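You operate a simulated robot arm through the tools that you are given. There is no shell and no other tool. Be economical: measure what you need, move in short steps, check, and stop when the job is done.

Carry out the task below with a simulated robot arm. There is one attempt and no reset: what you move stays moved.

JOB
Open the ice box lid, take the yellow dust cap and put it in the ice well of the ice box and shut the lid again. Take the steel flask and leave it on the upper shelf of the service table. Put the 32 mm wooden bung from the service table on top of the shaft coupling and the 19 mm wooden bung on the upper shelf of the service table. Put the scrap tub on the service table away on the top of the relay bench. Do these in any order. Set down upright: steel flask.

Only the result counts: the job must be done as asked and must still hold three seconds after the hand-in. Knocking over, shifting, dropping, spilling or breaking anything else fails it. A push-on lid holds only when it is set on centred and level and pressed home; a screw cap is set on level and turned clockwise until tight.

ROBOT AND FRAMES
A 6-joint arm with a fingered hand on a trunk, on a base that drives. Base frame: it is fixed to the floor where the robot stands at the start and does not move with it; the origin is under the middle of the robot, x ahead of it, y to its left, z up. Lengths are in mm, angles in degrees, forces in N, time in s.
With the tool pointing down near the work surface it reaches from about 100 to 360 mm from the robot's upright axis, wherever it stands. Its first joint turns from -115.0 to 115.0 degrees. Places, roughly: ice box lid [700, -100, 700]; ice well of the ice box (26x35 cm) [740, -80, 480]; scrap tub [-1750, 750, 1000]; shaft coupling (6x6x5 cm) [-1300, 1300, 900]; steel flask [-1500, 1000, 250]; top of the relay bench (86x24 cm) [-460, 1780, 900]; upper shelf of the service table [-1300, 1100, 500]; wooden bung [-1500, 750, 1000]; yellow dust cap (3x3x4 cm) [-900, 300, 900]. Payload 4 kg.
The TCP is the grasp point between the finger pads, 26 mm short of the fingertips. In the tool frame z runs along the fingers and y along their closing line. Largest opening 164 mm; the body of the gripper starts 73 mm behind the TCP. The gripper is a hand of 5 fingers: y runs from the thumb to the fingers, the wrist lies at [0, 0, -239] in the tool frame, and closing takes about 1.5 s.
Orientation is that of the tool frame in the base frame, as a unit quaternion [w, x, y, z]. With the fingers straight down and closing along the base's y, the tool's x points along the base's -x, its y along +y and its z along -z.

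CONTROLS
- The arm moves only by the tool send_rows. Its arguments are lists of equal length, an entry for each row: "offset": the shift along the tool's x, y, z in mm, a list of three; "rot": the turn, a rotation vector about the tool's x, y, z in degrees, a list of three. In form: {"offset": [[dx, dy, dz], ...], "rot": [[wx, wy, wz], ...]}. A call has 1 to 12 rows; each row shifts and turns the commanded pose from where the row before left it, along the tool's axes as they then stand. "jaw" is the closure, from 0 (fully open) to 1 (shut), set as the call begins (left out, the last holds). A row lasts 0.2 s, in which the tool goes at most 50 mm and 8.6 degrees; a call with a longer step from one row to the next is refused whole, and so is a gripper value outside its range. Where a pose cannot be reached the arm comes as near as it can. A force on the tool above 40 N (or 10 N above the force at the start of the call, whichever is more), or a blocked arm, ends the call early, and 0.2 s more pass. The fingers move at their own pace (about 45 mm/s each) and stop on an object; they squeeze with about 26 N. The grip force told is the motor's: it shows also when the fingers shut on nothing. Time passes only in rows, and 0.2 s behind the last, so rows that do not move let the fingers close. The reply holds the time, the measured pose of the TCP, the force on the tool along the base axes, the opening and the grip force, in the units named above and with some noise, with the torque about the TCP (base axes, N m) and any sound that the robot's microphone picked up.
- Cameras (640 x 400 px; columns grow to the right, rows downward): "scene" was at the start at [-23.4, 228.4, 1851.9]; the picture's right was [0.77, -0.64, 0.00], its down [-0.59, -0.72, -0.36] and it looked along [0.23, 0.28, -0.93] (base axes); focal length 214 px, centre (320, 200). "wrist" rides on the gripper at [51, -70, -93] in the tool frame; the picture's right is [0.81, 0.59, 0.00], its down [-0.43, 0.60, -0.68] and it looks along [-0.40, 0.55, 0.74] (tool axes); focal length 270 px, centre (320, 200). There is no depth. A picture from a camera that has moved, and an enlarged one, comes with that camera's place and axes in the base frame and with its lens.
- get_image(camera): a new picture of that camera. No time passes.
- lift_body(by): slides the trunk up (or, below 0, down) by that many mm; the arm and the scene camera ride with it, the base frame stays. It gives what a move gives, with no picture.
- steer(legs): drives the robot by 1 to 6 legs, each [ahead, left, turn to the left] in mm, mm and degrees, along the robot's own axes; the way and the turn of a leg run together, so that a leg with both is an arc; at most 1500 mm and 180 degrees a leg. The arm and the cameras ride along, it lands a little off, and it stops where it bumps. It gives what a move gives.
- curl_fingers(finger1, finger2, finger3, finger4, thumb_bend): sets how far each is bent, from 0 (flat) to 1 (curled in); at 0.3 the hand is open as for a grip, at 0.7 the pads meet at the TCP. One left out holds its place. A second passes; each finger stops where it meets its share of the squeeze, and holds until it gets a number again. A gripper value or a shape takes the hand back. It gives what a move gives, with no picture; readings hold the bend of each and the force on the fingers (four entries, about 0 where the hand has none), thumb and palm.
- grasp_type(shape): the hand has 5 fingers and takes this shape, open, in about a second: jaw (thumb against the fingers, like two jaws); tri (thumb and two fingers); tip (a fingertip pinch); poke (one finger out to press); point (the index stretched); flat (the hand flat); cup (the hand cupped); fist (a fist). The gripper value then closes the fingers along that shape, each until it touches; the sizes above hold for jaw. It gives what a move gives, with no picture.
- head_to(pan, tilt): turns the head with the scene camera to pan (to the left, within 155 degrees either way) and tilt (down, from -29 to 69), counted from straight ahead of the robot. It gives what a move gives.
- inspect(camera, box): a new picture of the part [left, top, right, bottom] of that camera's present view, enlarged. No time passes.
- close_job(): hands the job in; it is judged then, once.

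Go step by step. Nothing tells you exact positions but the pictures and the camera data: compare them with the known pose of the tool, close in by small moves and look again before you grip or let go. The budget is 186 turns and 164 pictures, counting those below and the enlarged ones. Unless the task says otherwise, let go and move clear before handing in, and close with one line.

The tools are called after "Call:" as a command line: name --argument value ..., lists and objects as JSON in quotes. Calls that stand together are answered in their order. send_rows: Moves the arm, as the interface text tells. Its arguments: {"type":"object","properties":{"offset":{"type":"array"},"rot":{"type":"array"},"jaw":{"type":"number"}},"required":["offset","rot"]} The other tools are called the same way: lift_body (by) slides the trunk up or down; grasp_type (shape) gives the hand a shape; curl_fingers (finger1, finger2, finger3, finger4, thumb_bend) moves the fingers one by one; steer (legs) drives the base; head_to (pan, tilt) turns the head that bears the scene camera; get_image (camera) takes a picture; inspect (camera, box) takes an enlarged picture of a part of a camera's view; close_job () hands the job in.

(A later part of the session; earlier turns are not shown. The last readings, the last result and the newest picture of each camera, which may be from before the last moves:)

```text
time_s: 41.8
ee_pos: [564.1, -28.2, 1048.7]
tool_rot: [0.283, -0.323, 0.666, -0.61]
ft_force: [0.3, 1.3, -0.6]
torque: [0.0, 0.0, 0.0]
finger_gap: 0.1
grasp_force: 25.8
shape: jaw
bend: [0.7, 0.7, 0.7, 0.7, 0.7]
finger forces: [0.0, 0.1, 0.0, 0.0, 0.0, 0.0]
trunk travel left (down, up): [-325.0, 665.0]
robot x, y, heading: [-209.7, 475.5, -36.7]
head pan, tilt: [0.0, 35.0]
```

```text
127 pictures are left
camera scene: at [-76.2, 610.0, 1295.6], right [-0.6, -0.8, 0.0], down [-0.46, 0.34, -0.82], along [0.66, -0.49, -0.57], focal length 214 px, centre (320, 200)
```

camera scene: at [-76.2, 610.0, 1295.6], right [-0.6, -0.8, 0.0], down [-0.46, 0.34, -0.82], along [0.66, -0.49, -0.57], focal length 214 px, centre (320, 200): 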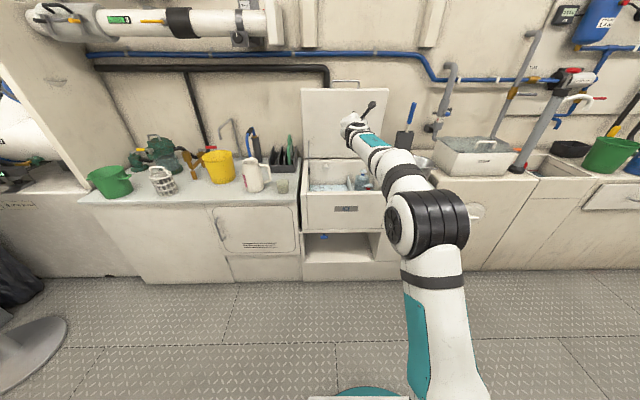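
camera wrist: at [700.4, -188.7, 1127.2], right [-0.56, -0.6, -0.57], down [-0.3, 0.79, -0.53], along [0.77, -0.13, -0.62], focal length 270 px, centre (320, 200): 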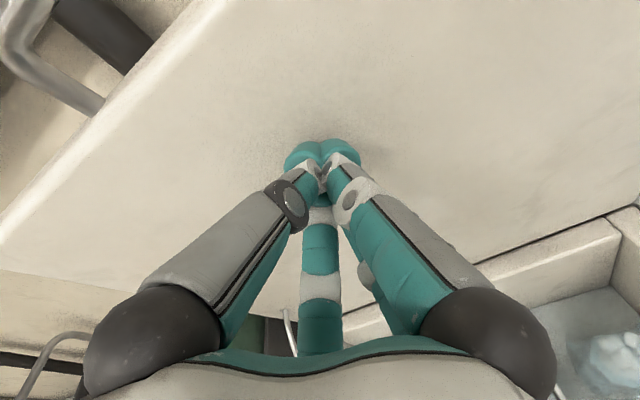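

The lid stays open. Now I fold the arm to a vertical tool pose and pull it in before turning to the other bench.

Call:
send_rows --offset '[[0, 0, 0], [0, 0, 0], [0, 0, 0], [0, 0, 0], [0, 0, 0], [0, 0, 0], [0, 0, 0], [0, 0, 0], [0, 0, 0], [0, 0, 0]]' --rot '[[-8.4, 0, 0], [-8.4, 0, 0], [-8.4, 0, 0], [-8.4, 0, 0], [-8.4, 0, 0], [-8.4, 0, 0], [-8.4, 0, 0], [-8.4, 0, 0], [-8.4, 0, 0], [-8.4, 0, 0]]' --jaw 0.4

Call:
lift_body --by 150

Call:
send_rows --offset '[[0, 45, 0], [0, 45, 0], [0, 45, 0], [0, 45, 0], [0, 45, 0], [0, 45, 0], [0, 45, 0], [0, 45, 0], [0, 45, 0], [0, 45, 0], [0, 45, 0]]' --rot '[[0, 0, 0], [0, 0, 0], [0, 0, 0], [0, 0, 0], [0, 0, 0], [0, 0, 0], [0, 0, 0], [0, 0, 0], [0, 0, 0], [0, 0, 0], [0, 0, 0]]'

Call:
get_image --camera "scene"

```text
time_s: 44.0
ee_pos: [365.8, 90.8, 858.9]
tool_rot: [0.014, -0.418, 0.907, -0.046]
ft_force: [-0.3, -0.3, 0.2]
torque: [-0.01, 0.02, -0.06]
finger_gap: 98.5
grasp_force: 0.1
shape: jaw
bend: [0.33, 0.33, 0.33, 0.33, 0.7]
finger forces: [0.0, 0.0, 0.1, 0.0, 0.0, 0.0]
out of reach, approached as far as the arm can: row 1, 4, 5, 6, 7, 8, 9, 10
trunk travel left (down, up): [-325.0, 665.0]
robot x, y, heading: [-209.7, 476.2, -36.8]
head pan, tilt: [0.0, 35.0]
```

```text
time_s: 45.8
ee_pos: [367.5, 90.8, 1008.8]
tool_rot: [0.014, -0.418, 0.907, -0.047]
ft_force: [0.0, -0.2, 0.1]
torque: [-0.01, 0.02, 0.0]
finger_gap: 98.7
grasp_force: 0.0
shape: jaw
bend: [0.33, 0.33, 0.33, 0.33, 0.7]
finger forces: [0.0, 0.1, 0.1, 0.0, 0.0, 0.1]
trunk travel left (down, up): [-475.0, 515.0]
robot x, y, heading: [-210.5, 478.2, -37.0]
head pan, tilt: [0.0, 35.0]
```

```text
time_s: 48.2
ee_pos: [153.1, 350.6, 916.9]
tool_rot: [0.012, -0.419, 0.907, -0.045]
ft_force: [0.1, 0.8, -0.2]
torque: [0.01, 0.02, 0.03]
finger_gap: 98.6
grasp_force: 0.1
shape: jaw
bend: [0.33, 0.33, 0.33, 0.33, 0.7]
finger forces: [0.1, 0.1, 0.0, 0.0, 0.0, 0.1]
out of reach, approached as far as the arm can: row 7, 8, 9, 10, 11
trunk travel left (down, up): [-475.0, 515.0]
robot x, y, heading: [-210.1, 478.6, -36.8]
head pan, tilt: [0.0, 35.0]
```

```text
126 pictures are left
camera scene: at [-76.3, 610.2, 1445.6], right [-0.6, -0.8, 0.0], down [-0.46, 0.34, -0.82], along [0.66, -0.49, -0.57], focal length 214 px, centre (320, 200)
```

scene: 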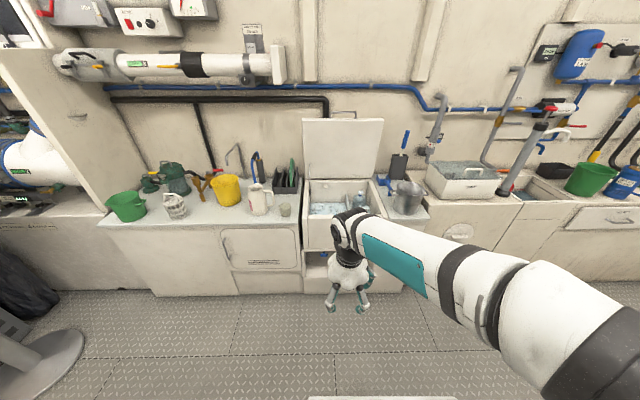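

Now I move clear, turn round and go toward the wooden bench with the dust cap.

Call:
steer --legs '[[200, 0, 0], [0, 0, 180], [0, 440, 0]]'

Call:
head_to --pan 0 --tilt 45

Call:
get_image --camera "scene"

```text
time_s: 59.4
ee_pos: [-679.0, 127.5, 916.3]
tool_rot: [-0.045, 0.905, 0.423, -0.014]
ft_force: [0.1, -0.4, 0.3]
torque: [0.02, 0.03, -0.01]
finger_gap: 98.4
grasp_force: 0.1
shape: jaw
bend: [0.33, 0.33, 0.33, 0.33, 0.7]
finger forces: [0.1, 0.0, 0.0, 0.0, 0.1, 0.1]
trunk travel left (down, up): [-475.0, 515.0]
robot x, y, heading: [-314.6, 7.0, 143.9]
head pan, tilt: [0.0, 35.0]
```

```text
time_s: 60.1
ee_pos: [-680.4, 129.0, 916.6]
tool_rot: [-0.046, 0.905, 0.423, -0.012]
ft_force: [0.3, 0.4, 0.4]
torque: [0.02, -0.01, -0.01]
finger_gap: 98.5
grasp_force: 0.1
shape: jaw
bend: [0.33, 0.33, 0.33, 0.33, 0.7]
finger forces: [0.0, 0.1, 0.0, 0.0, 0.1, 0.0]
trunk travel left (down, up): [-475.0, 515.0]
robot x, y, heading: [-314.2, 0.9, 143.9]
head pan, tilt: [0.0, 45.0]
```

```text
125 pictures are left
camera scene: at [-440.3, -133.8, 1430.8], right [0.59, 0.81, 0.0], down [0.57, -0.42, -0.71], along [-0.57, 0.42, -0.71], focal length 214 px, centre (320, 200)
```

scene: 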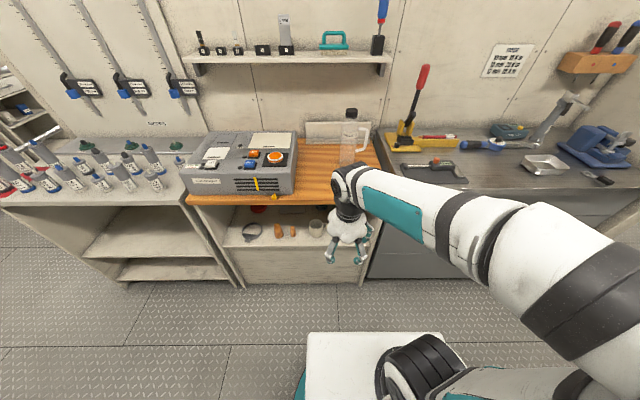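

The cap is hidden behind my hand, about 285 mm ahead. I raise the trunk, level the tool and roll it so the fingers close left-right, clear of bottle and box.

Call:
lift_body --by 200

Call:
send_rows --offset '[[0, 0, 0], [0, 0, 0], [0, 0, 0], [0, 0, 0], [0, 0, 0], [0, 0, 0], [0, 0, 0], [0, 0, 0], [0, 0, 0], [0, 0, 0], [0, 0, 0], [0, 0, 0]]' --rot '[[-5.3, 0, 0], [0, 0, 8.2], [0, 0, 8.2], [0, 0, 8.2], [0, 0, 8.2], [0, 0, 8.2], [0, 0, 8.2], [0, 0, 8.2], [0, 0, 8.2], [0, 0, 8.2], [0, 0, 8.2], [0, 0, 8]]'

Call:
get_image --camera "scene"

Call:
get_image --camera "wrist"

```text
time_s: 62.3
ee_pos: [-679.8, 127.3, 1116.6]
tool_rot: [-0.046, 0.905, 0.423, -0.014]
ft_force: [-1.1, 0.7, -0.3]
torque: [0.01, -0.01, 0.01]
finger_gap: 98.4
grasp_force: 0.0
shape: jaw
bend: [0.33, 0.33, 0.33, 0.33, 0.7]
finger forces: [0.0, 0.0, 0.1, 0.0, 0.0, 0.0]
trunk travel left (down, up): [-675.0, 315.0]
robot x, y, heading: [-312.1, 4.1, 143.9]
head pan, tilt: [0.0, 45.0]
```

```text
time_s: 64.9
ee_pos: [-679.1, 127.2, 1114.5]
tool_rot: [-0.008, 0.94, -0.341, 0.001]
ft_force: [0.0, -0.4, 0.5]
torque: [0.02, -0.02, 0.0]
finger_gap: 98.5
grasp_force: 0.0
shape: jaw
bend: [0.33, 0.33, 0.33, 0.33, 0.7]
finger forces: [0.0, 0.0, 0.1, 0.1, 0.0, 0.0]
trunk travel left (down, up): [-675.0, 315.0]
robot x, y, heading: [-315.9, 5.4, 143.8]
head pan, tilt: [0.0, 45.0]
```

```text
124 pictures are left
camera scene: at [-440.3, -133.8, 1630.8], right [0.59, 0.81, 0.0], down [0.57, -0.42, -0.71], along [-0.57, 0.42, -0.71], focal length 214 px, centre (320, 200)
```

scene: 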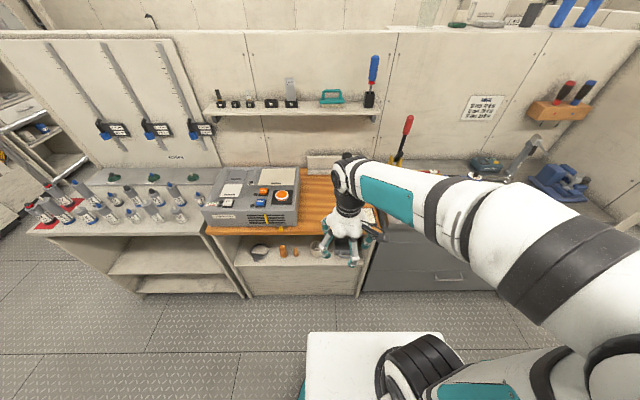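

```text
123 pictures are left
camera wrist: at [-596.7, 146.7, 1210.7], right [0.24, -0.97, -0.01], down [-0.72, -0.19, 0.67], along [-0.65, -0.15, -0.74], focal length 270 px, centre (320, 200)
```

wrist: 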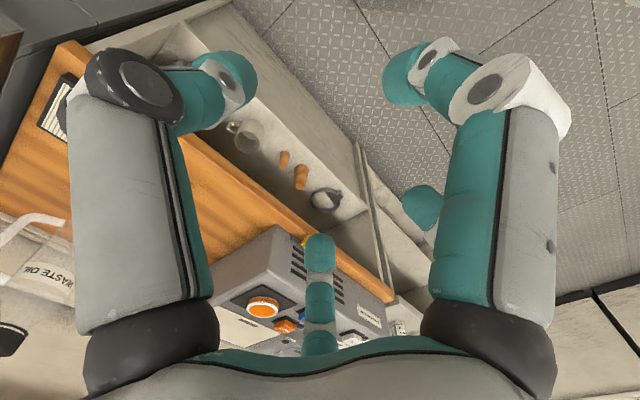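

Call:
inspect --camera "scene" --box '[220, 150, 380, 250]'

```text
4.00 times, centred on (300, 200) of scene
camera zoom: at [-440.3, -133.8, 1630.8], right [0.59, 0.81, 0.0], down [0.57, -0.42, -0.71], along [-0.57, 0.42, -0.71], focal length 858 px, centre (400, 200)
```

zoom: 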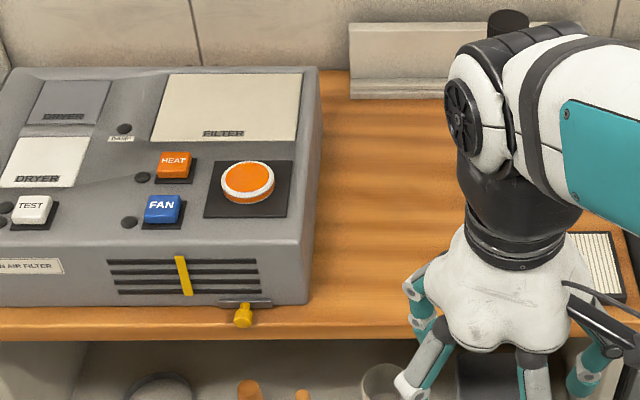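

The cap must be right behind the hand. I drive forward to bring the hand over it and look with the wrist camera.

Call:
steer --legs '[[250, 0, 0]]'

Call:
get_image --camera "wrist"

Call:
get_image --camera "scene"

```text
time_s: 66.7
ee_pos: [-885.3, 279.2, 1116.2]
tool_rot: [-0.008, 0.94, -0.342, 0.003]
ft_force: [-0.5, 0.5, 0.5]
torque: [-0.03, -0.02, 0.02]
finger_gap: 98.9
grasp_force: 0.0
shape: jaw
bend: [0.33, 0.33, 0.33, 0.33, 0.7]
finger forces: [0.0, 0.1, 0.1, 0.0, 0.0, 0.0]
trunk travel left (down, up): [-675.0, 315.0]
robot x, y, heading: [-519.3, 149.7, 143.6]
head pan, tilt: [0.0, 45.0]
```

```text
121 pictures are left
camera wrist: at [-801.6, 298.1, 1210.5], right [0.24, -0.97, -0.01], down [-0.72, -0.19, 0.67], along [-0.65, -0.15, -0.74], focal length 270 px, centre (320, 200)
```

wrist: 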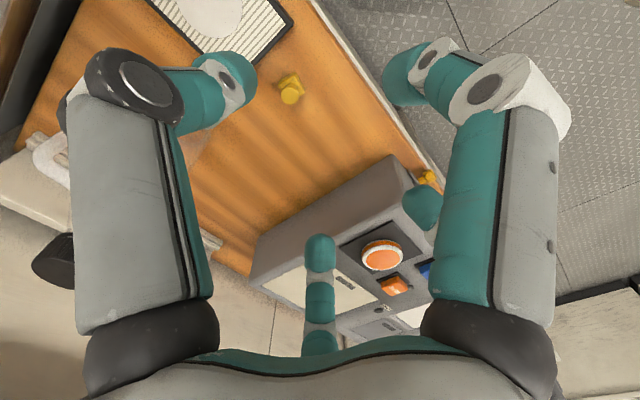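

```text
120 pictures are left
camera scene: at [-646.0, 17.2, 1630.8], right [0.59, 0.81, 0.0], down [0.57, -0.42, -0.71], along [-0.57, 0.42, -0.71], focal length 214 px, centre (320, 200)
```

scene: 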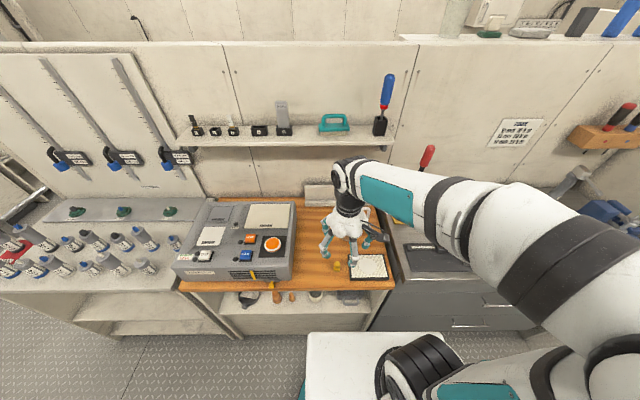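

Call:
inspect --camera "wrist" --box '[240, 50, 340, 113]'

Call:
inspect --camera "scene" --box '[298, 240, 378, 290]'

```text
6.35 times, centred on (290, 82) of wrist
camera zoom: at [-801.6, 298.1, 1210.5], right [0.24, -0.97, -0.01], down [-0.72, -0.19, 0.67], along [-0.65, -0.15, -0.74], focal length 1716 px, centre (510, 952)
```

zoom: 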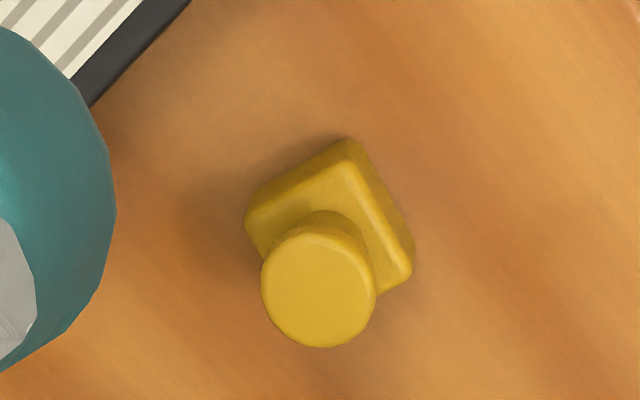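

```text
8.00 times, centred on (338, 265) of scene
camera zoom: at [-646.0, 17.2, 1630.8], right [0.59, 0.81, 0.0], down [0.57, -0.42, -0.71], along [-0.57, 0.42, -0.71], focal length 1716 px, centre (176, -320)
```

zoom: 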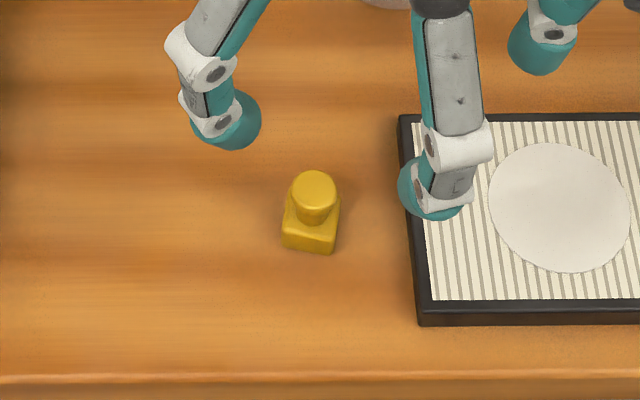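

The cap stands upright at about (-931, 308), top z≈888. I move over it and descend partway, then check.

Call:
send_rows --offset '[[-27, 4, 0], [-27, 3, 0], [0, 0, 40], [0, 0, 40], [0, 0, 40], [0, 0, 40]]' --rot '[[0, 0, 0], [0, 0, 0], [0, 0, 0], [0, 0, 0], [0, 0, 0], [0, 0, 0]]'

Call:
get_image --camera "wrist"

Call:
inspect --camera "scene" --box '[258, 190, 418, 290]'

```text
time_s: 68.1
ee_pos: [-931.5, 310.0, 953.0]
tool_rot: [-0.008, 0.939, -0.343, 0.002]
ft_force: [0.3, -0.8, -0.1]
torque: [0.0, 0.01, -0.01]
finger_gap: 98.6
grasp_force: 0.0
shape: jaw
bend: [0.33, 0.33, 0.33, 0.33, 0.7]
finger forces: [0.1, 0.1, 0.1, 0.0, 0.1, 0.0]
trunk travel left (down, up): [-675.0, 315.0]
robot x, y, heading: [-513.2, 155.4, 143.6]
head pan, tilt: [0.0, 45.0]
```

```text
117 pictures are left
camera wrist: at [-848.5, 328.8, 1046.9], right [0.24, -0.97, -0.01], down [-0.72, -0.19, 0.67], along [-0.65, -0.15, -0.74], focal length 270 px, centre (320, 200)
```

wrist: 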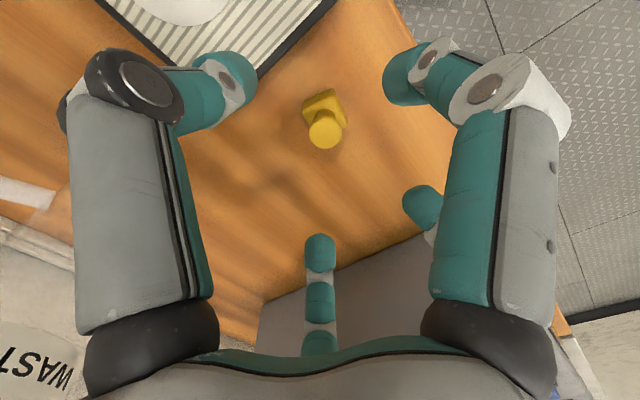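

```text
4.00 times, centred on (338, 240) of scene
camera zoom: at [-646.1, 16.9, 1630.8], right [0.59, 0.81, 0.0], down [0.57, -0.42, -0.71], along [-0.57, 0.42, -0.71], focal length 858 px, centre (248, 40)
```

zoom: 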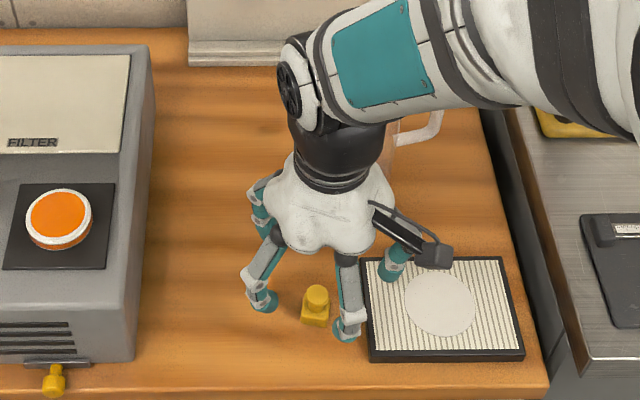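

Centered. A flat pad edge is ~57 mm to the right, so I narrow the jaw, then descend.

Call:
send_rows --offset '[[0, 0, 0], [0, 0, 0], [0, 0, 0], [0, 0, 0]]' --rot '[[0, 0, 0], [0, 0, 0], [0, 0, 0], [0, 0, 0]]' --jaw 0.65

Call:
send_rows --offset '[[0, 0, 30], [0, 0, 25], [0, 0, 0]]' --rot '[[0, 0, 0], [0, 0, 0], [0, 0, 0]]'

Call:
get_image --camera "wrist"

Call:
inspect --camera "scene" --box '[298, 230, 378, 280]'

```text
time_s: 69.1
ee_pos: [-931.8, 310.2, 952.2]
tool_rot: [-0.007, 0.94, -0.342, 0.002]
ft_force: [0.0, 0.7, 0.3]
torque: [0.01, -0.01, -0.01]
finger_gap: 58.2
grasp_force: 0.1
shape: jaw
bend: [0.44, 0.44, 0.44, 0.44, 0.7]
finger forces: [0.0, 0.0, 0.1, 0.0, 0.0, 0.1]
trunk travel left (down, up): [-675.0, 315.0]
robot x, y, heading: [-518.7, 153.6, 143.6]
head pan, tilt: [0.0, 45.0]
```

```text
time_s: 69.9
ee_pos: [-929.9, 311.1, 900.1]
tool_rot: [-0.007, 0.94, -0.342, 0.003]
ft_force: [-0.2, 0.4, -0.4]
torque: [0.0, -0.02, 0.01]
finger_gap: 57.8
grasp_force: 0.1
shape: jaw
bend: [0.44, 0.44, 0.44, 0.44, 0.7]
finger forces: [0.0, 0.0, 0.0, 0.0, 0.0, 0.1]
trunk travel left (down, up): [-675.0, 315.0]
robot x, y, heading: [-516.6, 151.6, 143.7]
head pan, tilt: [0.0, 45.0]
```

```text
115 pictures are left
camera wrist: at [-845.4, 329.4, 995.1], right [0.24, -0.97, -0.01], down [-0.72, -0.19, 0.67], along [-0.65, -0.15, -0.74], focal length 270 px, centre (320, 200)
```

wrist: 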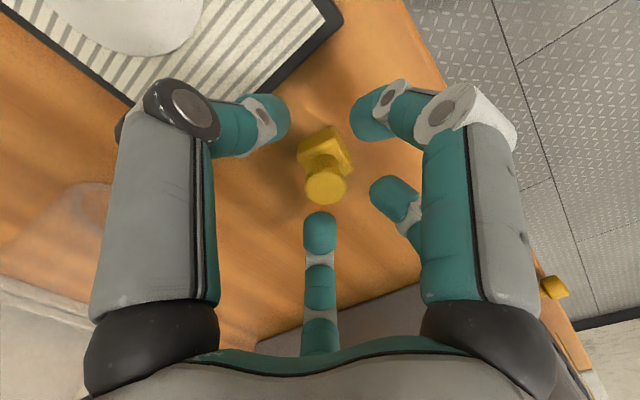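

```text
8.00 times, centred on (338, 255) of scene
camera zoom: at [-645.0, 16.6, 1630.8], right [0.59, 0.81, 0.0], down [0.57, -0.42, -0.71], along [-0.57, 0.42, -0.71], focal length 1716 px, centre (176, -240)
```

zoom: 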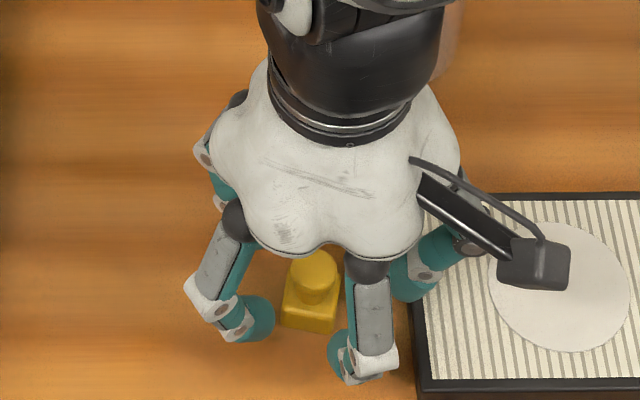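

Call:
send_rows --offset '[[0, 0, 11], [0, 0, 10]]' --rot '[[0, 0, 0], [0, 0, 0]]'

Call:
send_rows --offset '[[0, 0, 0], [0, 0, 0], [0, 0, 0], [0, 0, 0], [0, 0, 0], [0, 0, 0]]' --rot '[[0, 0, 0], [0, 0, 0], [0, 0, 0], [0, 0, 0], [0, 0, 0], [0, 0, 0]]' --jaw 1

Call:
get_image --camera "wrist"

```text
time_s: 70.5
ee_pos: [-927.5, 309.7, 878.5]
tool_rot: [-0.008, 0.939, -0.343, 0.002]
ft_force: [-0.5, -0.9, 0.0]
torque: [0.01, -0.03, 0.01]
finger_gap: 57.6
grasp_force: 0.1
shape: jaw
bend: [0.44, 0.44, 0.44, 0.44, 0.7]
finger forces: [0.0, 0.0, 0.0, 0.1, 0.7, 0.1]
trunk travel left (down, up): [-675.0, 315.0]
robot x, y, heading: [-521.8, 154.9, 143.7]
head pan, tilt: [0.0, 45.0]
```

```text
time_s: 71.9
ee_pos: [-927.2, 309.4, 879.2]
tool_rot: [-0.008, 0.94, -0.341, 0.001]
ft_force: [-0.2, 1.0, -0.6]
torque: [0.04, 0.01, -0.02]
finger_gap: 22.9
grasp_force: 26.7
shape: jaw
bend: [0.77, 0.78, 0.77, 0.57, 0.7]
finger forces: [19.4, 18.1, 23.4, 23.7, 22.4, 0.1]
trunk travel left (down, up): [-675.0, 315.0]
robot x, y, heading: [-517.0, 155.0, 143.6]
head pan, tilt: [0.0, 45.0]
```

```text
113 pictures are left
camera wrist: at [-844.2, 329.0, 974.6], right [0.24, -0.97, -0.01], down [-0.72, -0.19, 0.67], along [-0.65, -0.15, -0.74], focal length 270 px, centre (320, 200)
```

wrist: 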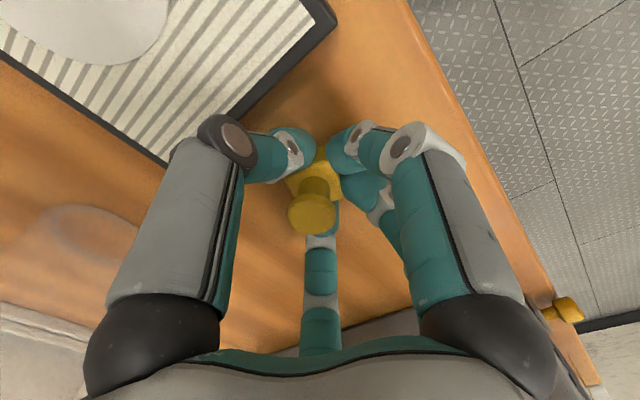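

The cap is gripped by all digits. I lift it and check it's held.

Call:
send_rows --offset '[[0, 0, -20], [0, 0, -40], [0, 0, -40], [0, 0, -40], [0, 0, -40]]' --rot '[[0, 0, 0], [0, 0, 0], [0, 0, 0], [0, 0, 0], [0, 0, 0]]'

Call:
lift_body --by 100

Call:
get_image --camera "wrist"

```text
time_s: 73.1
ee_pos: [-932.4, 308.2, 1060.4]
tool_rot: [-0.007, 0.94, -0.342, 0.001]
ft_force: [-0.5, -0.7, 0.2]
torque: [0.01, 0.0, 0.02]
finger_gap: 22.8
grasp_force: 26.2
shape: jaw
bend: [0.77, 0.78, 0.77, 0.57, 0.7]
finger forces: [19.6, 18.3, 23.0, 24.2, 22.5, 0.0]
trunk travel left (down, up): [-675.0, 315.0]
robot x, y, heading: [-517.4, 153.1, 143.9]
head pan, tilt: [0.0, 45.0]
```

```text
time_s: 74.5
ee_pos: [-932.6, 308.6, 1160.9]
tool_rot: [-0.008, 0.94, -0.342, 0.001]
ft_force: [-0.3, 0.1, 0.1]
torque: [-0.01, 0.02, 0.02]
finger_gap: 22.9
grasp_force: 25.8
shape: jaw
bend: [0.77, 0.78, 0.77, 0.57, 0.7]
finger forces: [19.6, 18.4, 23.0, 24.2, 22.5, 0.1]
trunk travel left (down, up): [-775.0, 215.0]
robot x, y, heading: [-519.6, 154.3, 143.7]
head pan, tilt: [0.0, 45.0]
```

```text
112 pictures are left
camera wrist: at [-849.9, 327.0, 1254.7], right [0.24, -0.97, -0.01], down [-0.72, -0.19, 0.67], along [-0.65, -0.15, -0.74], focal length 270 px, centre (320, 200)
```

wrist: 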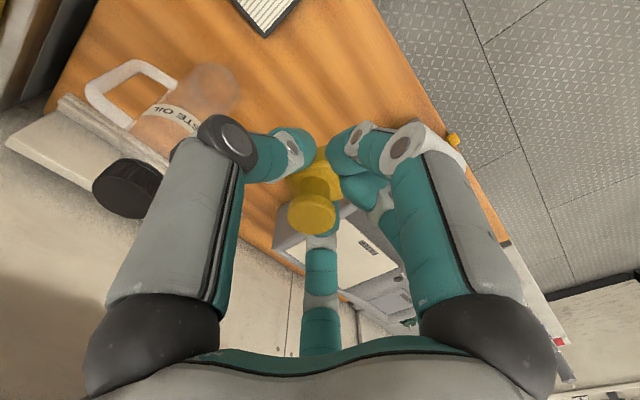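

The cap is held. I return to the ice box: back off, shift, turn round.

Call:
steer --legs '[[-450, 0, 0], [0, -440, 0], [0, 0, 180]]'

Call:
head_to --pan 0 --tilt 55

Call:
get_image --camera "scene"

```text
time_s: 86.7
ee_pos: [499.5, 66.9, 1160.7]
tool_rot: [-0.002, 0.361, 0.932, -0.007]
ft_force: [1.0, 0.7, 0.0]
torque: [0.0, 0.0, 0.0]
finger_gap: 22.7
grasp_force: 26.2
shape: jaw
bend: [0.77, 0.78, 0.77, 0.57, 0.7]
finger forces: [19.2, 17.9, 22.6, 23.7, 22.1, 0.0]
trunk travel left (down, up): [-775.0, 215.0]
robot x, y, heading: [92.4, 241.4, -38.7]
head pan, tilt: [0.0, 45.0]
```

```text
time_s: 87.4
ee_pos: [499.3, 67.5, 1159.7]
tool_rot: [-0.002, 0.359, 0.933, -0.008]
ft_force: [0.0, -0.1, 0.0]
torque: [-0.03, -0.02, 0.0]
finger_gap: 22.9
grasp_force: 26.2
shape: jaw
bend: [0.77, 0.78, 0.77, 0.57, 0.7]
finger forces: [19.2, 17.9, 22.5, 23.9, 22.1, 0.1]
trunk travel left (down, up): [-775.0, 215.0]
robot x, y, heading: [89.6, 237.8, -38.7]
head pan, tilt: [0.0, 55.0]
```

```text
111 pictures are left
camera scene: at [217.8, 375.3, 1717.4], right [-0.62, -0.78, 0.0], down [-0.64, 0.51, -0.57], along [0.45, -0.36, -0.82], focal length 214 px, centre (320, 200)
```

scene: 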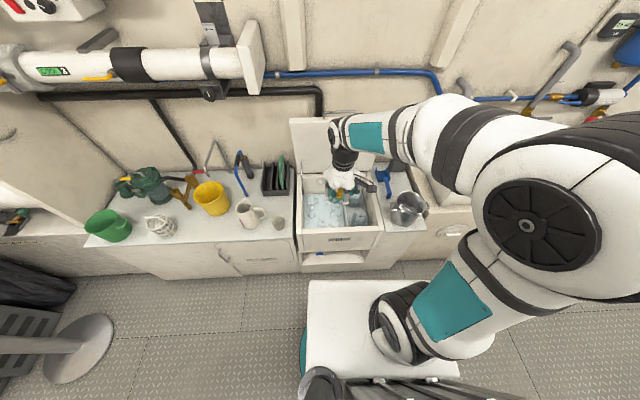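

Call:
steer --legs '[[0, 0, 2], [175, 20, 0]]'

Call:
send_rows --offset '[[-35, 0, 0], [-35, 0, 0], [-35, 0, 0]]' --rot '[[0, 0, 0], [0, 0, 0], [0, 0, 0]]'

Call:
get_image --camera "scene"

Call:
get_image --camera "wrist"

```text
time_s: 89.2
ee_pos: [656.7, -4.8, 1160.3]
tool_rot: [-0.003, 0.345, 0.938, -0.007]
ft_force: [0.8, 0.0, -0.6]
torque: [0.0, 0.0, 0.02]
finger_gap: 22.8
grasp_force: 25.7
shape: jaw
bend: [0.77, 0.78, 0.77, 0.57, 0.7]
finger forces: [19.2, 18.0, 22.6, 23.9, 22.0, 0.0]
trunk travel left (down, up): [-775.0, 215.0]
robot x, y, heading: [246.1, 150.3, -36.7]
head pan, tilt: [0.0, 55.0]
```

```text
time_s: 90.0
ee_pos: [734.7, -73.1, 1159.3]
tool_rot: [-0.002, 0.345, 0.939, -0.007]
ft_force: [0.3, -0.8, -1.3]
torque: [0.03, -0.01, -0.01]
finger_gap: 22.5
grasp_force: 25.9
shape: jaw
bend: [0.77, 0.78, 0.77, 0.57, 0.7]
finger forces: [19.3, 18.0, 22.6, 24.1, 21.9, 0.1]
trunk travel left (down, up): [-775.0, 215.0]
robot x, y, heading: [241.8, 152.5, -36.6]
head pan, tilt: [0.0, 55.0]
```

```text
110 pictures are left
camera scene: at [364.7, 292.8, 1717.3], right [-0.6, -0.8, 0.0], down [-0.66, 0.49, -0.57], along [0.46, -0.34, -0.82], focal length 214 px, centre (320, 200)
```

scene: 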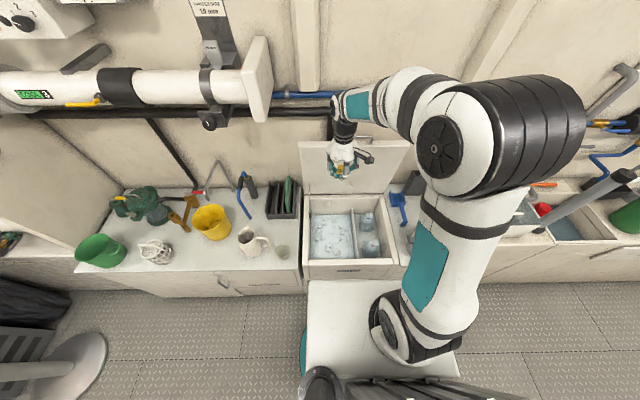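

```text
109 pictures are left
camera wrist: at [653.4, -93.3, 1254.8], right [-0.24, 0.97, -0.01], down [0.72, 0.18, 0.67], along [0.65, 0.15, -0.74], focal length 270 px, centre (320, 200)
```

wrist: 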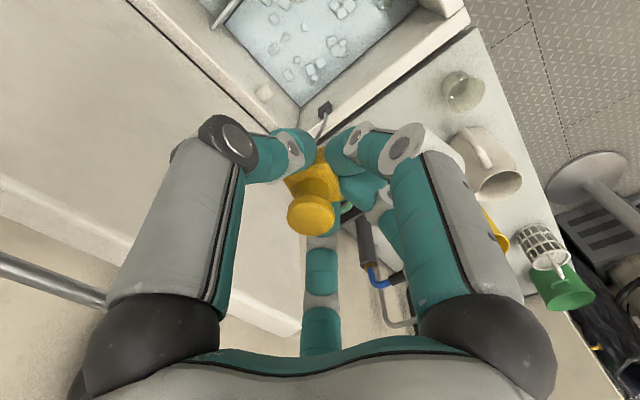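

The hand is over the ice compartment. I lower the trunk partway and check clearances.

Call:
lift_body --by -430

Call:
get_image --camera "scene"

Call:
get_image --camera "wrist"

```text
refused: -430 is not a number from -400 to 400
```

```text
108 pictures are left
camera scene: at [364.7, 292.8, 1717.3], right [-0.6, -0.8, 0.0], down [-0.66, 0.49, -0.57], along [0.46, -0.34, -0.82], focal length 214 px, centre (320, 200)
```

scene: 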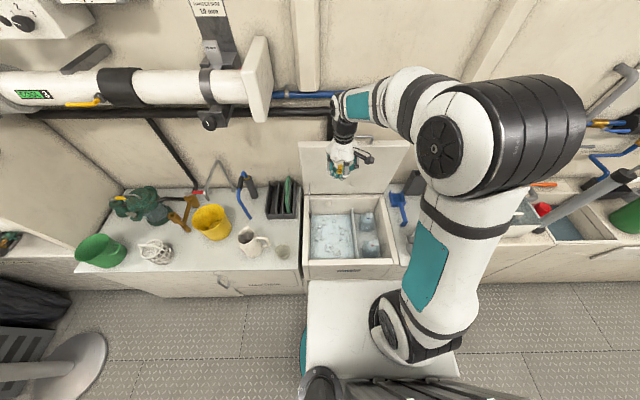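

```text
107 pictures are left
camera wrist: at [653.4, -93.3, 1254.8], right [-0.24, 0.97, -0.01], down [0.72, 0.18, 0.67], along [0.65, 0.15, -0.74], focal length 270 px, centre (320, 200)
```

wrist: 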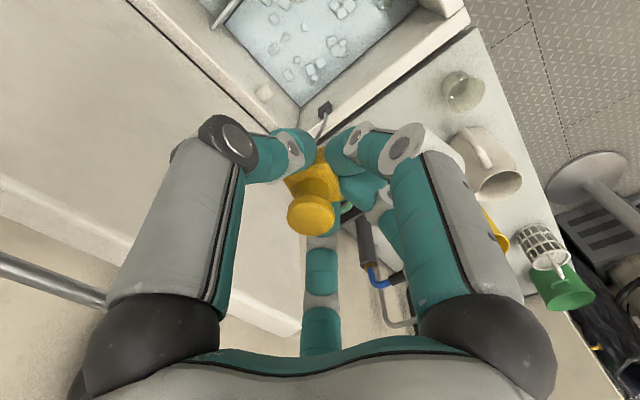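

The lift limit is 400 per call; I lower 380.

Call:
lift_body --by -380

Call:
get_image --camera "scene"

Call:
get_image --camera "wrist"

```text
time_s: 93.7
ee_pos: [734.5, -72.5, 779.5]
tool_rot: [-0.002, 0.344, 0.939, -0.008]
ft_force: [-0.4, -0.4, -0.7]
torque: [0.02, -0.01, 0.0]
finger_gap: 22.3
grasp_force: 25.8
shape: jaw
bend: [0.77, 0.78, 0.77, 0.57, 0.7]
finger forces: [19.4, 18.1, 22.6, 24.0, 21.9, 0.0]
trunk travel left (down, up): [-395.0, 595.0]
robot x, y, heading: [245.1, 152.6, -36.7]
head pan, tilt: [0.0, 55.0]
```

```text
106 pictures are left
camera scene: at [363.0, 293.9, 1337.4], right [-0.6, -0.8, 0.0], down [-0.66, 0.49, -0.57], along [0.46, -0.34, -0.82], focal length 214 px, centre (320, 200)
```

scene: 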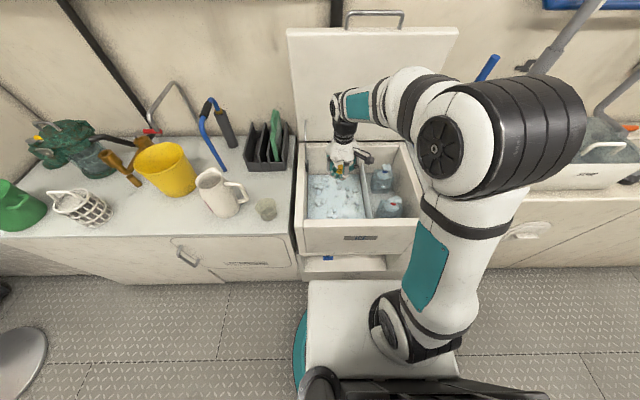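

```text
105 pictures are left
camera wrist: at [652.0, -92.2, 875.4], right [-0.24, 0.97, -0.01], down [0.72, 0.18, 0.67], along [0.65, 0.15, -0.74], focal length 270 px, centre (320, 200)
```

wrist: 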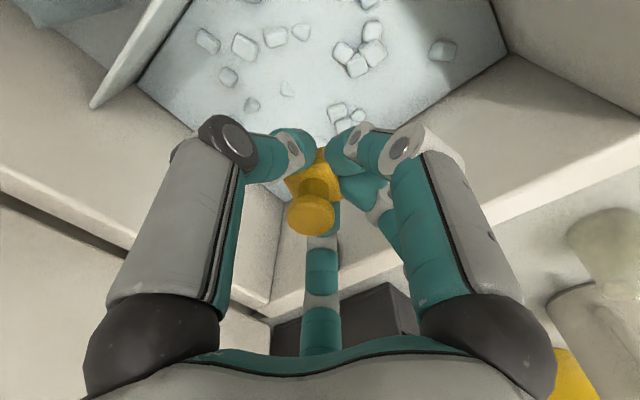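

Call:
lift_body --by -170

Call:
get_image --camera "scene"

Call:
get_image --camera "wrist"

```text
time_s: 95.6
ee_pos: [735.6, -72.9, 610.8]
tool_rot: [-0.002, 0.344, 0.939, -0.008]
ft_force: [0.2, 0.0, -0.2]
torque: [0.02, 0.0, -0.01]
finger_gap: 22.3
grasp_force: 26.6
shape: jaw
bend: [0.77, 0.78, 0.77, 0.57, 0.7]
finger forces: [19.4, 18.1, 22.6, 24.1, 22.0, 0.0]
trunk travel left (down, up): [-225.0, 765.0]
robot x, y, heading: [240.0, 154.8, -36.5]
head pan, tilt: [0.0, 55.0]
```

```text
104 pictures are left
camera scene: at [363.0, 293.9, 1167.4], right [-0.6, -0.8, 0.0], down [-0.66, 0.49, -0.57], along [0.46, -0.34, -0.82], focal length 214 px, centre (320, 200)
```

scene: 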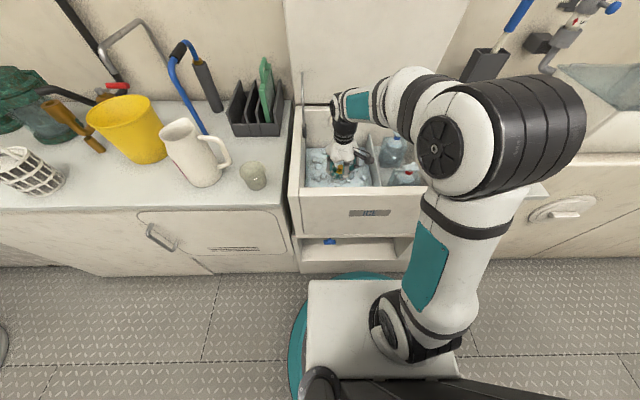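

```text
103 pictures are left
camera wrist: at [652.0, -92.2, 705.4], right [-0.24, 0.97, -0.01], down [0.72, 0.18, 0.67], along [0.65, 0.15, -0.74], focal length 270 px, centre (320, 200)
```

wrist: 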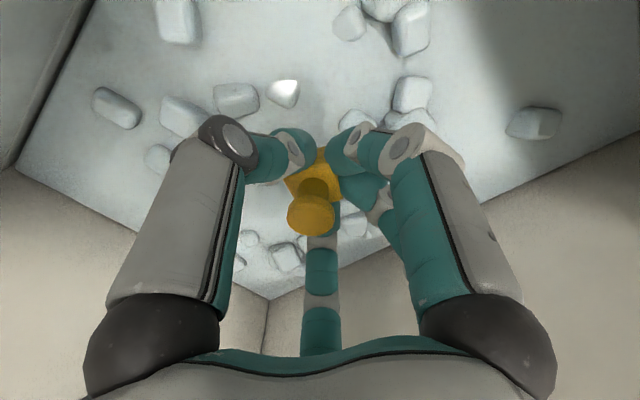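

Cap bottom is about 30 mm above the ice. I lower with the arm in small force-guarded steps.

Call:
send_rows --offset '[[0, 0, 6], [0, 0, 6], [0, 0, 6], [0, 0, 5], [0, 0, 5], [0, 0, 5], [0, 0, 5], [0, 0, 5]]' --rot '[[0, 0, 0], [0, 0, 0], [0, 0, 0], [0, 0, 0], [0, 0, 0], [0, 0, 0], [0, 0, 0], [0, 0, 0]]'

Call:
get_image --camera "wrist"

Call:
inspect --camera "scene" --box '[290, 120, 410, 195]'

```text
time_s: 97.4
ee_pos: [734.1, -72.7, 567.2]
tool_rot: [-0.001, 0.344, 0.939, -0.007]
ft_force: [0.0, 0.6, 0.0]
torque: [0.02, 0.02, 0.01]
finger_gap: 22.8
grasp_force: 26.0
shape: jaw
bend: [0.77, 0.78, 0.77, 0.57, 0.7]
finger forces: [19.6, 18.3, 22.5, 24.2, 22.1, 0.0]
trunk travel left (down, up): [-225.0, 765.0]
robot x, y, heading: [242.8, 149.8, -36.6]
head pan, tilt: [0.0, 55.0]
```

```text
102 pictures are left
camera wrist: at [651.4, -92.5, 662.3], right [-0.24, 0.97, -0.01], down [0.72, 0.18, 0.67], along [0.65, 0.15, -0.74], focal length 270 px, centre (320, 200)
```

wrist: 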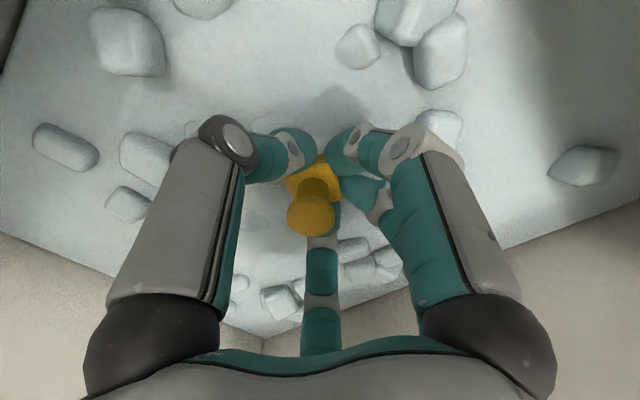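

```text
5.33 times, centred on (350, 158) of scene
camera zoom: at [363.0, 293.9, 1167.4], right [-0.6, -0.8, 0.0], down [-0.66, 0.49, -0.57], along [0.46, -0.34, -0.82], focal length 1144 px, centre (160, 427)
```

zoom: 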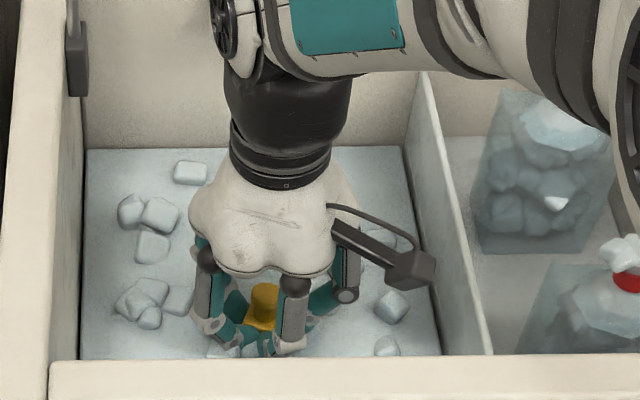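

Call:
send_rows --offset '[[0, 0, 5], [0, 0, 5], [0, 0, 5], [0, 0, 5], [0, 0, 5]]' --rot '[[0, 0, 0], [0, 0, 0], [0, 0, 0], [0, 0, 0], [0, 0, 0]]'

Call:
get_image --camera "wrist"

Call:
inspect --camera "scene" --box '[290, 120, 410, 195]'

```text
time_s: 98.6
ee_pos: [736.4, -73.5, 542.8]
tool_rot: [-0.003, 0.344, 0.939, -0.007]
ft_force: [0.3, 0.4, -0.1]
torque: [-0.02, -0.02, 0.0]
finger_gap: 22.4
grasp_force: 26.2
shape: jaw
bend: [0.77, 0.78, 0.77, 0.57, 0.7]
finger forces: [19.7, 18.4, 22.6, 24.2, 22.1, 0.0]
trunk travel left (down, up): [-225.0, 765.0]
robot x, y, heading: [245.6, 154.6, -36.4]
head pan, tilt: [0.0, 55.0]
```

```text
100 pictures are left
camera wrist: at [652.5, -93.0, 636.7], right [-0.24, 0.97, -0.01], down [0.72, 0.18, 0.67], along [0.65, 0.15, -0.74], focal length 270 px, centre (320, 200)
```

wrist: 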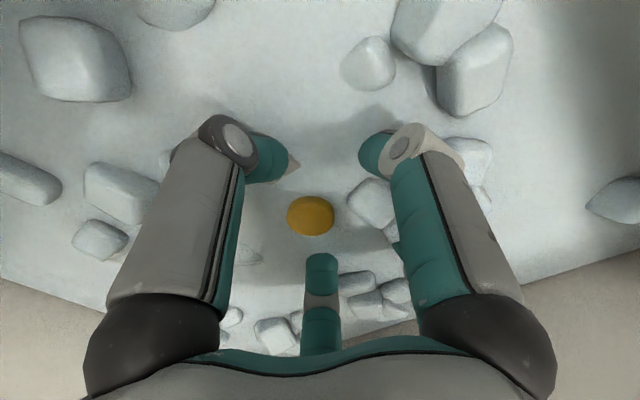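

```text
5.33 times, centred on (350, 158) of scene
camera zoom: at [363.0, 293.9, 1167.4], right [-0.6, -0.8, 0.0], down [-0.66, 0.49, -0.57], along [0.46, -0.34, -0.82], focal length 1144 px, centre (160, 427)
```

zoom: 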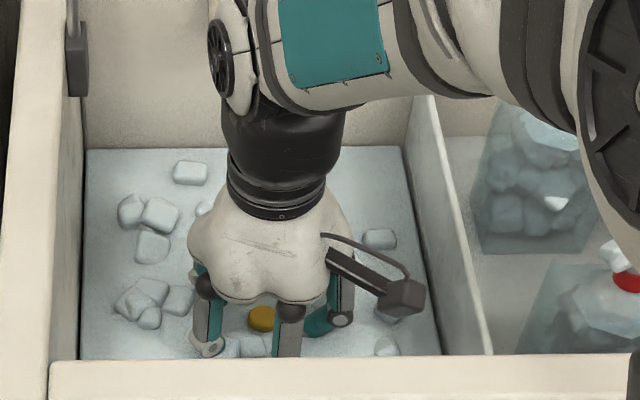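

The ice is only a visual layer; the firm floor is lower. I continue gently.

Call:
send_rows --offset '[[0, 0, 5], [0, 0, 5], [0, 0, 5], [0, 0, 5], [0, 0, 4], [0, 0, 4], [0, 0, 4]]' --rot '[[0, 0, 0], [0, 0, 0], [0, 0, 0], [0, 0, 0], [0, 0, 0], [0, 0, 0], [0, 0, 0]]'

Call:
inspect --camera "scene" --box '[290, 120, 410, 195]'

```text
time_s: 100.3
ee_pos: [733.8, -73.9, 516.7]
tool_rot: [0.002, 0.346, 0.938, -0.007]
ft_force: [-10.1, 4.2, 26.5]
torque: [-0.06, 0.16, -0.13]
finger_gap: 23.6
grasp_force: 25.5
shape: jaw
bend: [0.77, 0.78, 0.78, 0.78, 0.69]
finger forces: [25.8, 23.3, 25.9, 27.7, 30.2, 0.0]
trunk travel left (down, up): [-225.0, 765.0]
robot x, y, heading: [240.9, 155.3, -36.5]
head pan, tilt: [0.0, 55.0]
stopped in row 7: the force on the tool passed its limit at 43 N (the readings are from after the stop); the commanded pose is now the measured one
```

```text
5.33 times, centred on (350, 158) of scene
camera zoom: at [360.7, 295.0, 1167.7], right [-0.6, -0.8, 0.0], down [-0.66, 0.49, -0.58], along [0.46, -0.34, -0.82], focal length 1144 px, centre (160, 427)
```

zoom: 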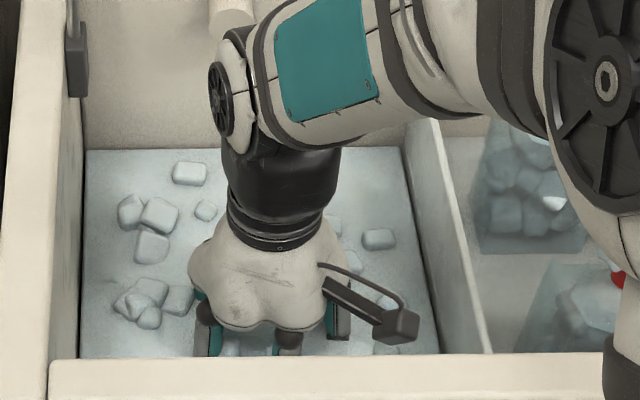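

The cap touches the floor. I open the hand and rise.

Call:
send_rows --offset '[[0, 0, -3], [0, 0, 0], [0, 0, 0], [0, 0, 0], [0, 0, 0]]' --rot '[[0, 0, 0], [0, 0, 0], [0, 0, 0], [0, 0, 0], [0, 0, 0]]' --jaw 0.5

Call:
send_rows --offset '[[0, 0, -25], [0, 0, -35], [0, 0, -40], [0, 0, -40]]' --rot '[[0, 0, 0], [0, 0, 0], [0, 0, 0], [0, 0, 0]]'

Call:
lift_body --by 150

Call:
get_image --camera "wrist"

Call:
get_image --camera "scene"

```text
time_s: 101.5
ee_pos: [734.9, -74.1, 516.2]
tool_rot: [0.001, 0.344, 0.939, -0.008]
ft_force: [0.0, -1.1, 6.3]
torque: [0.16, -0.03, -0.01]
finger_gap: 80.9
grasp_force: 0.1
shape: jaw
bend: [0.37, 0.38, 0.37, 0.37, 0.7]
finger forces: [1.1, 2.9, 1.8, 0.0, 0.0, 0.0]
trunk travel left (down, up): [-225.0, 765.0]
robot x, y, heading: [244.4, 153.4, -36.5]
head pan, tilt: [0.0, 55.0]
```

```text
time_s: 102.5
ee_pos: [737.5, -71.8, 657.2]
tool_rot: [0.0, 0.344, 0.939, -0.008]
ft_force: [-0.4, 0.1, -0.2]
torque: [0.02, -0.02, 0.0]
finger_gap: 81.6
grasp_force: 0.0
shape: jaw
bend: [0.37, 0.37, 0.37, 0.37, 0.7]
finger forces: [0.0, 0.0, 0.0, 0.0, 0.0, 0.0]
trunk travel left (down, up): [-225.0, 765.0]
robot x, y, heading: [241.6, 150.2, -36.8]
head pan, tilt: [0.0, 55.0]
```

```text
time_s: 104.2
ee_pos: [736.7, -72.7, 805.9]
tool_rot: [0.0, 0.344, 0.939, -0.007]
ft_force: [-0.5, 0.5, 1.4]
torque: [-0.03, -0.01, -0.03]
finger_gap: 81.6
grasp_force: 0.0
shape: jaw
bend: [0.37, 0.37, 0.37, 0.37, 0.7]
finger forces: [0.1, 0.0, 0.0, 0.0, 0.1, 0.0]
trunk travel left (down, up): [-375.0, 615.0]
robot x, y, heading: [246.4, 150.6, -36.7]
head pan, tilt: [0.0, 55.0]
```

```text
97 pictures are left
camera wrist: at [654.3, -91.9, 900.8], right [-0.24, 0.97, -0.01], down [0.72, 0.18, 0.67], along [0.65, 0.15, -0.74], focal length 270 px, centre (320, 200)
```

wrist: 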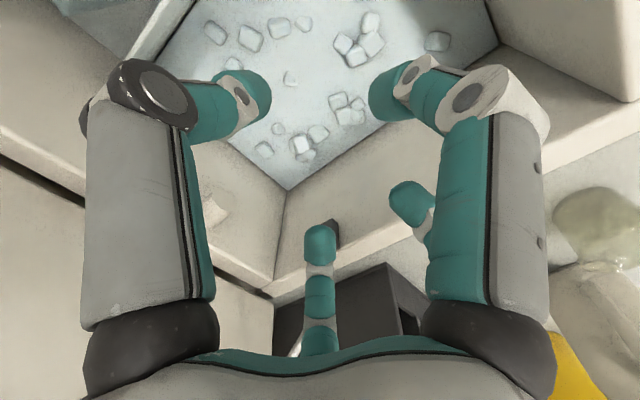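

```text
96 pictures are left
camera scene: at [362.9, 294.0, 1317.3], right [-0.6, -0.8, 0.0], down [-0.66, 0.49, -0.57], along [0.46, -0.34, -0.82], focal length 214 px, centre (320, 200)
```

scene: 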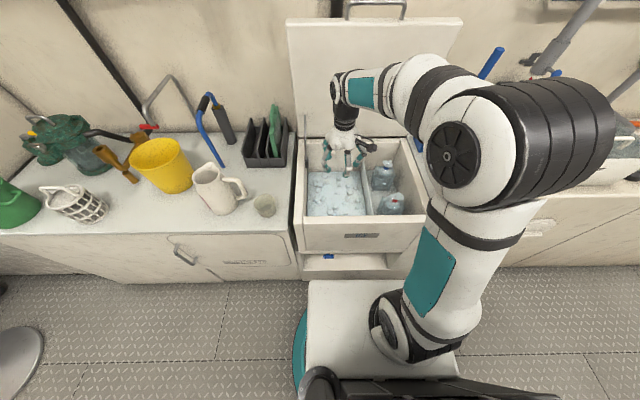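

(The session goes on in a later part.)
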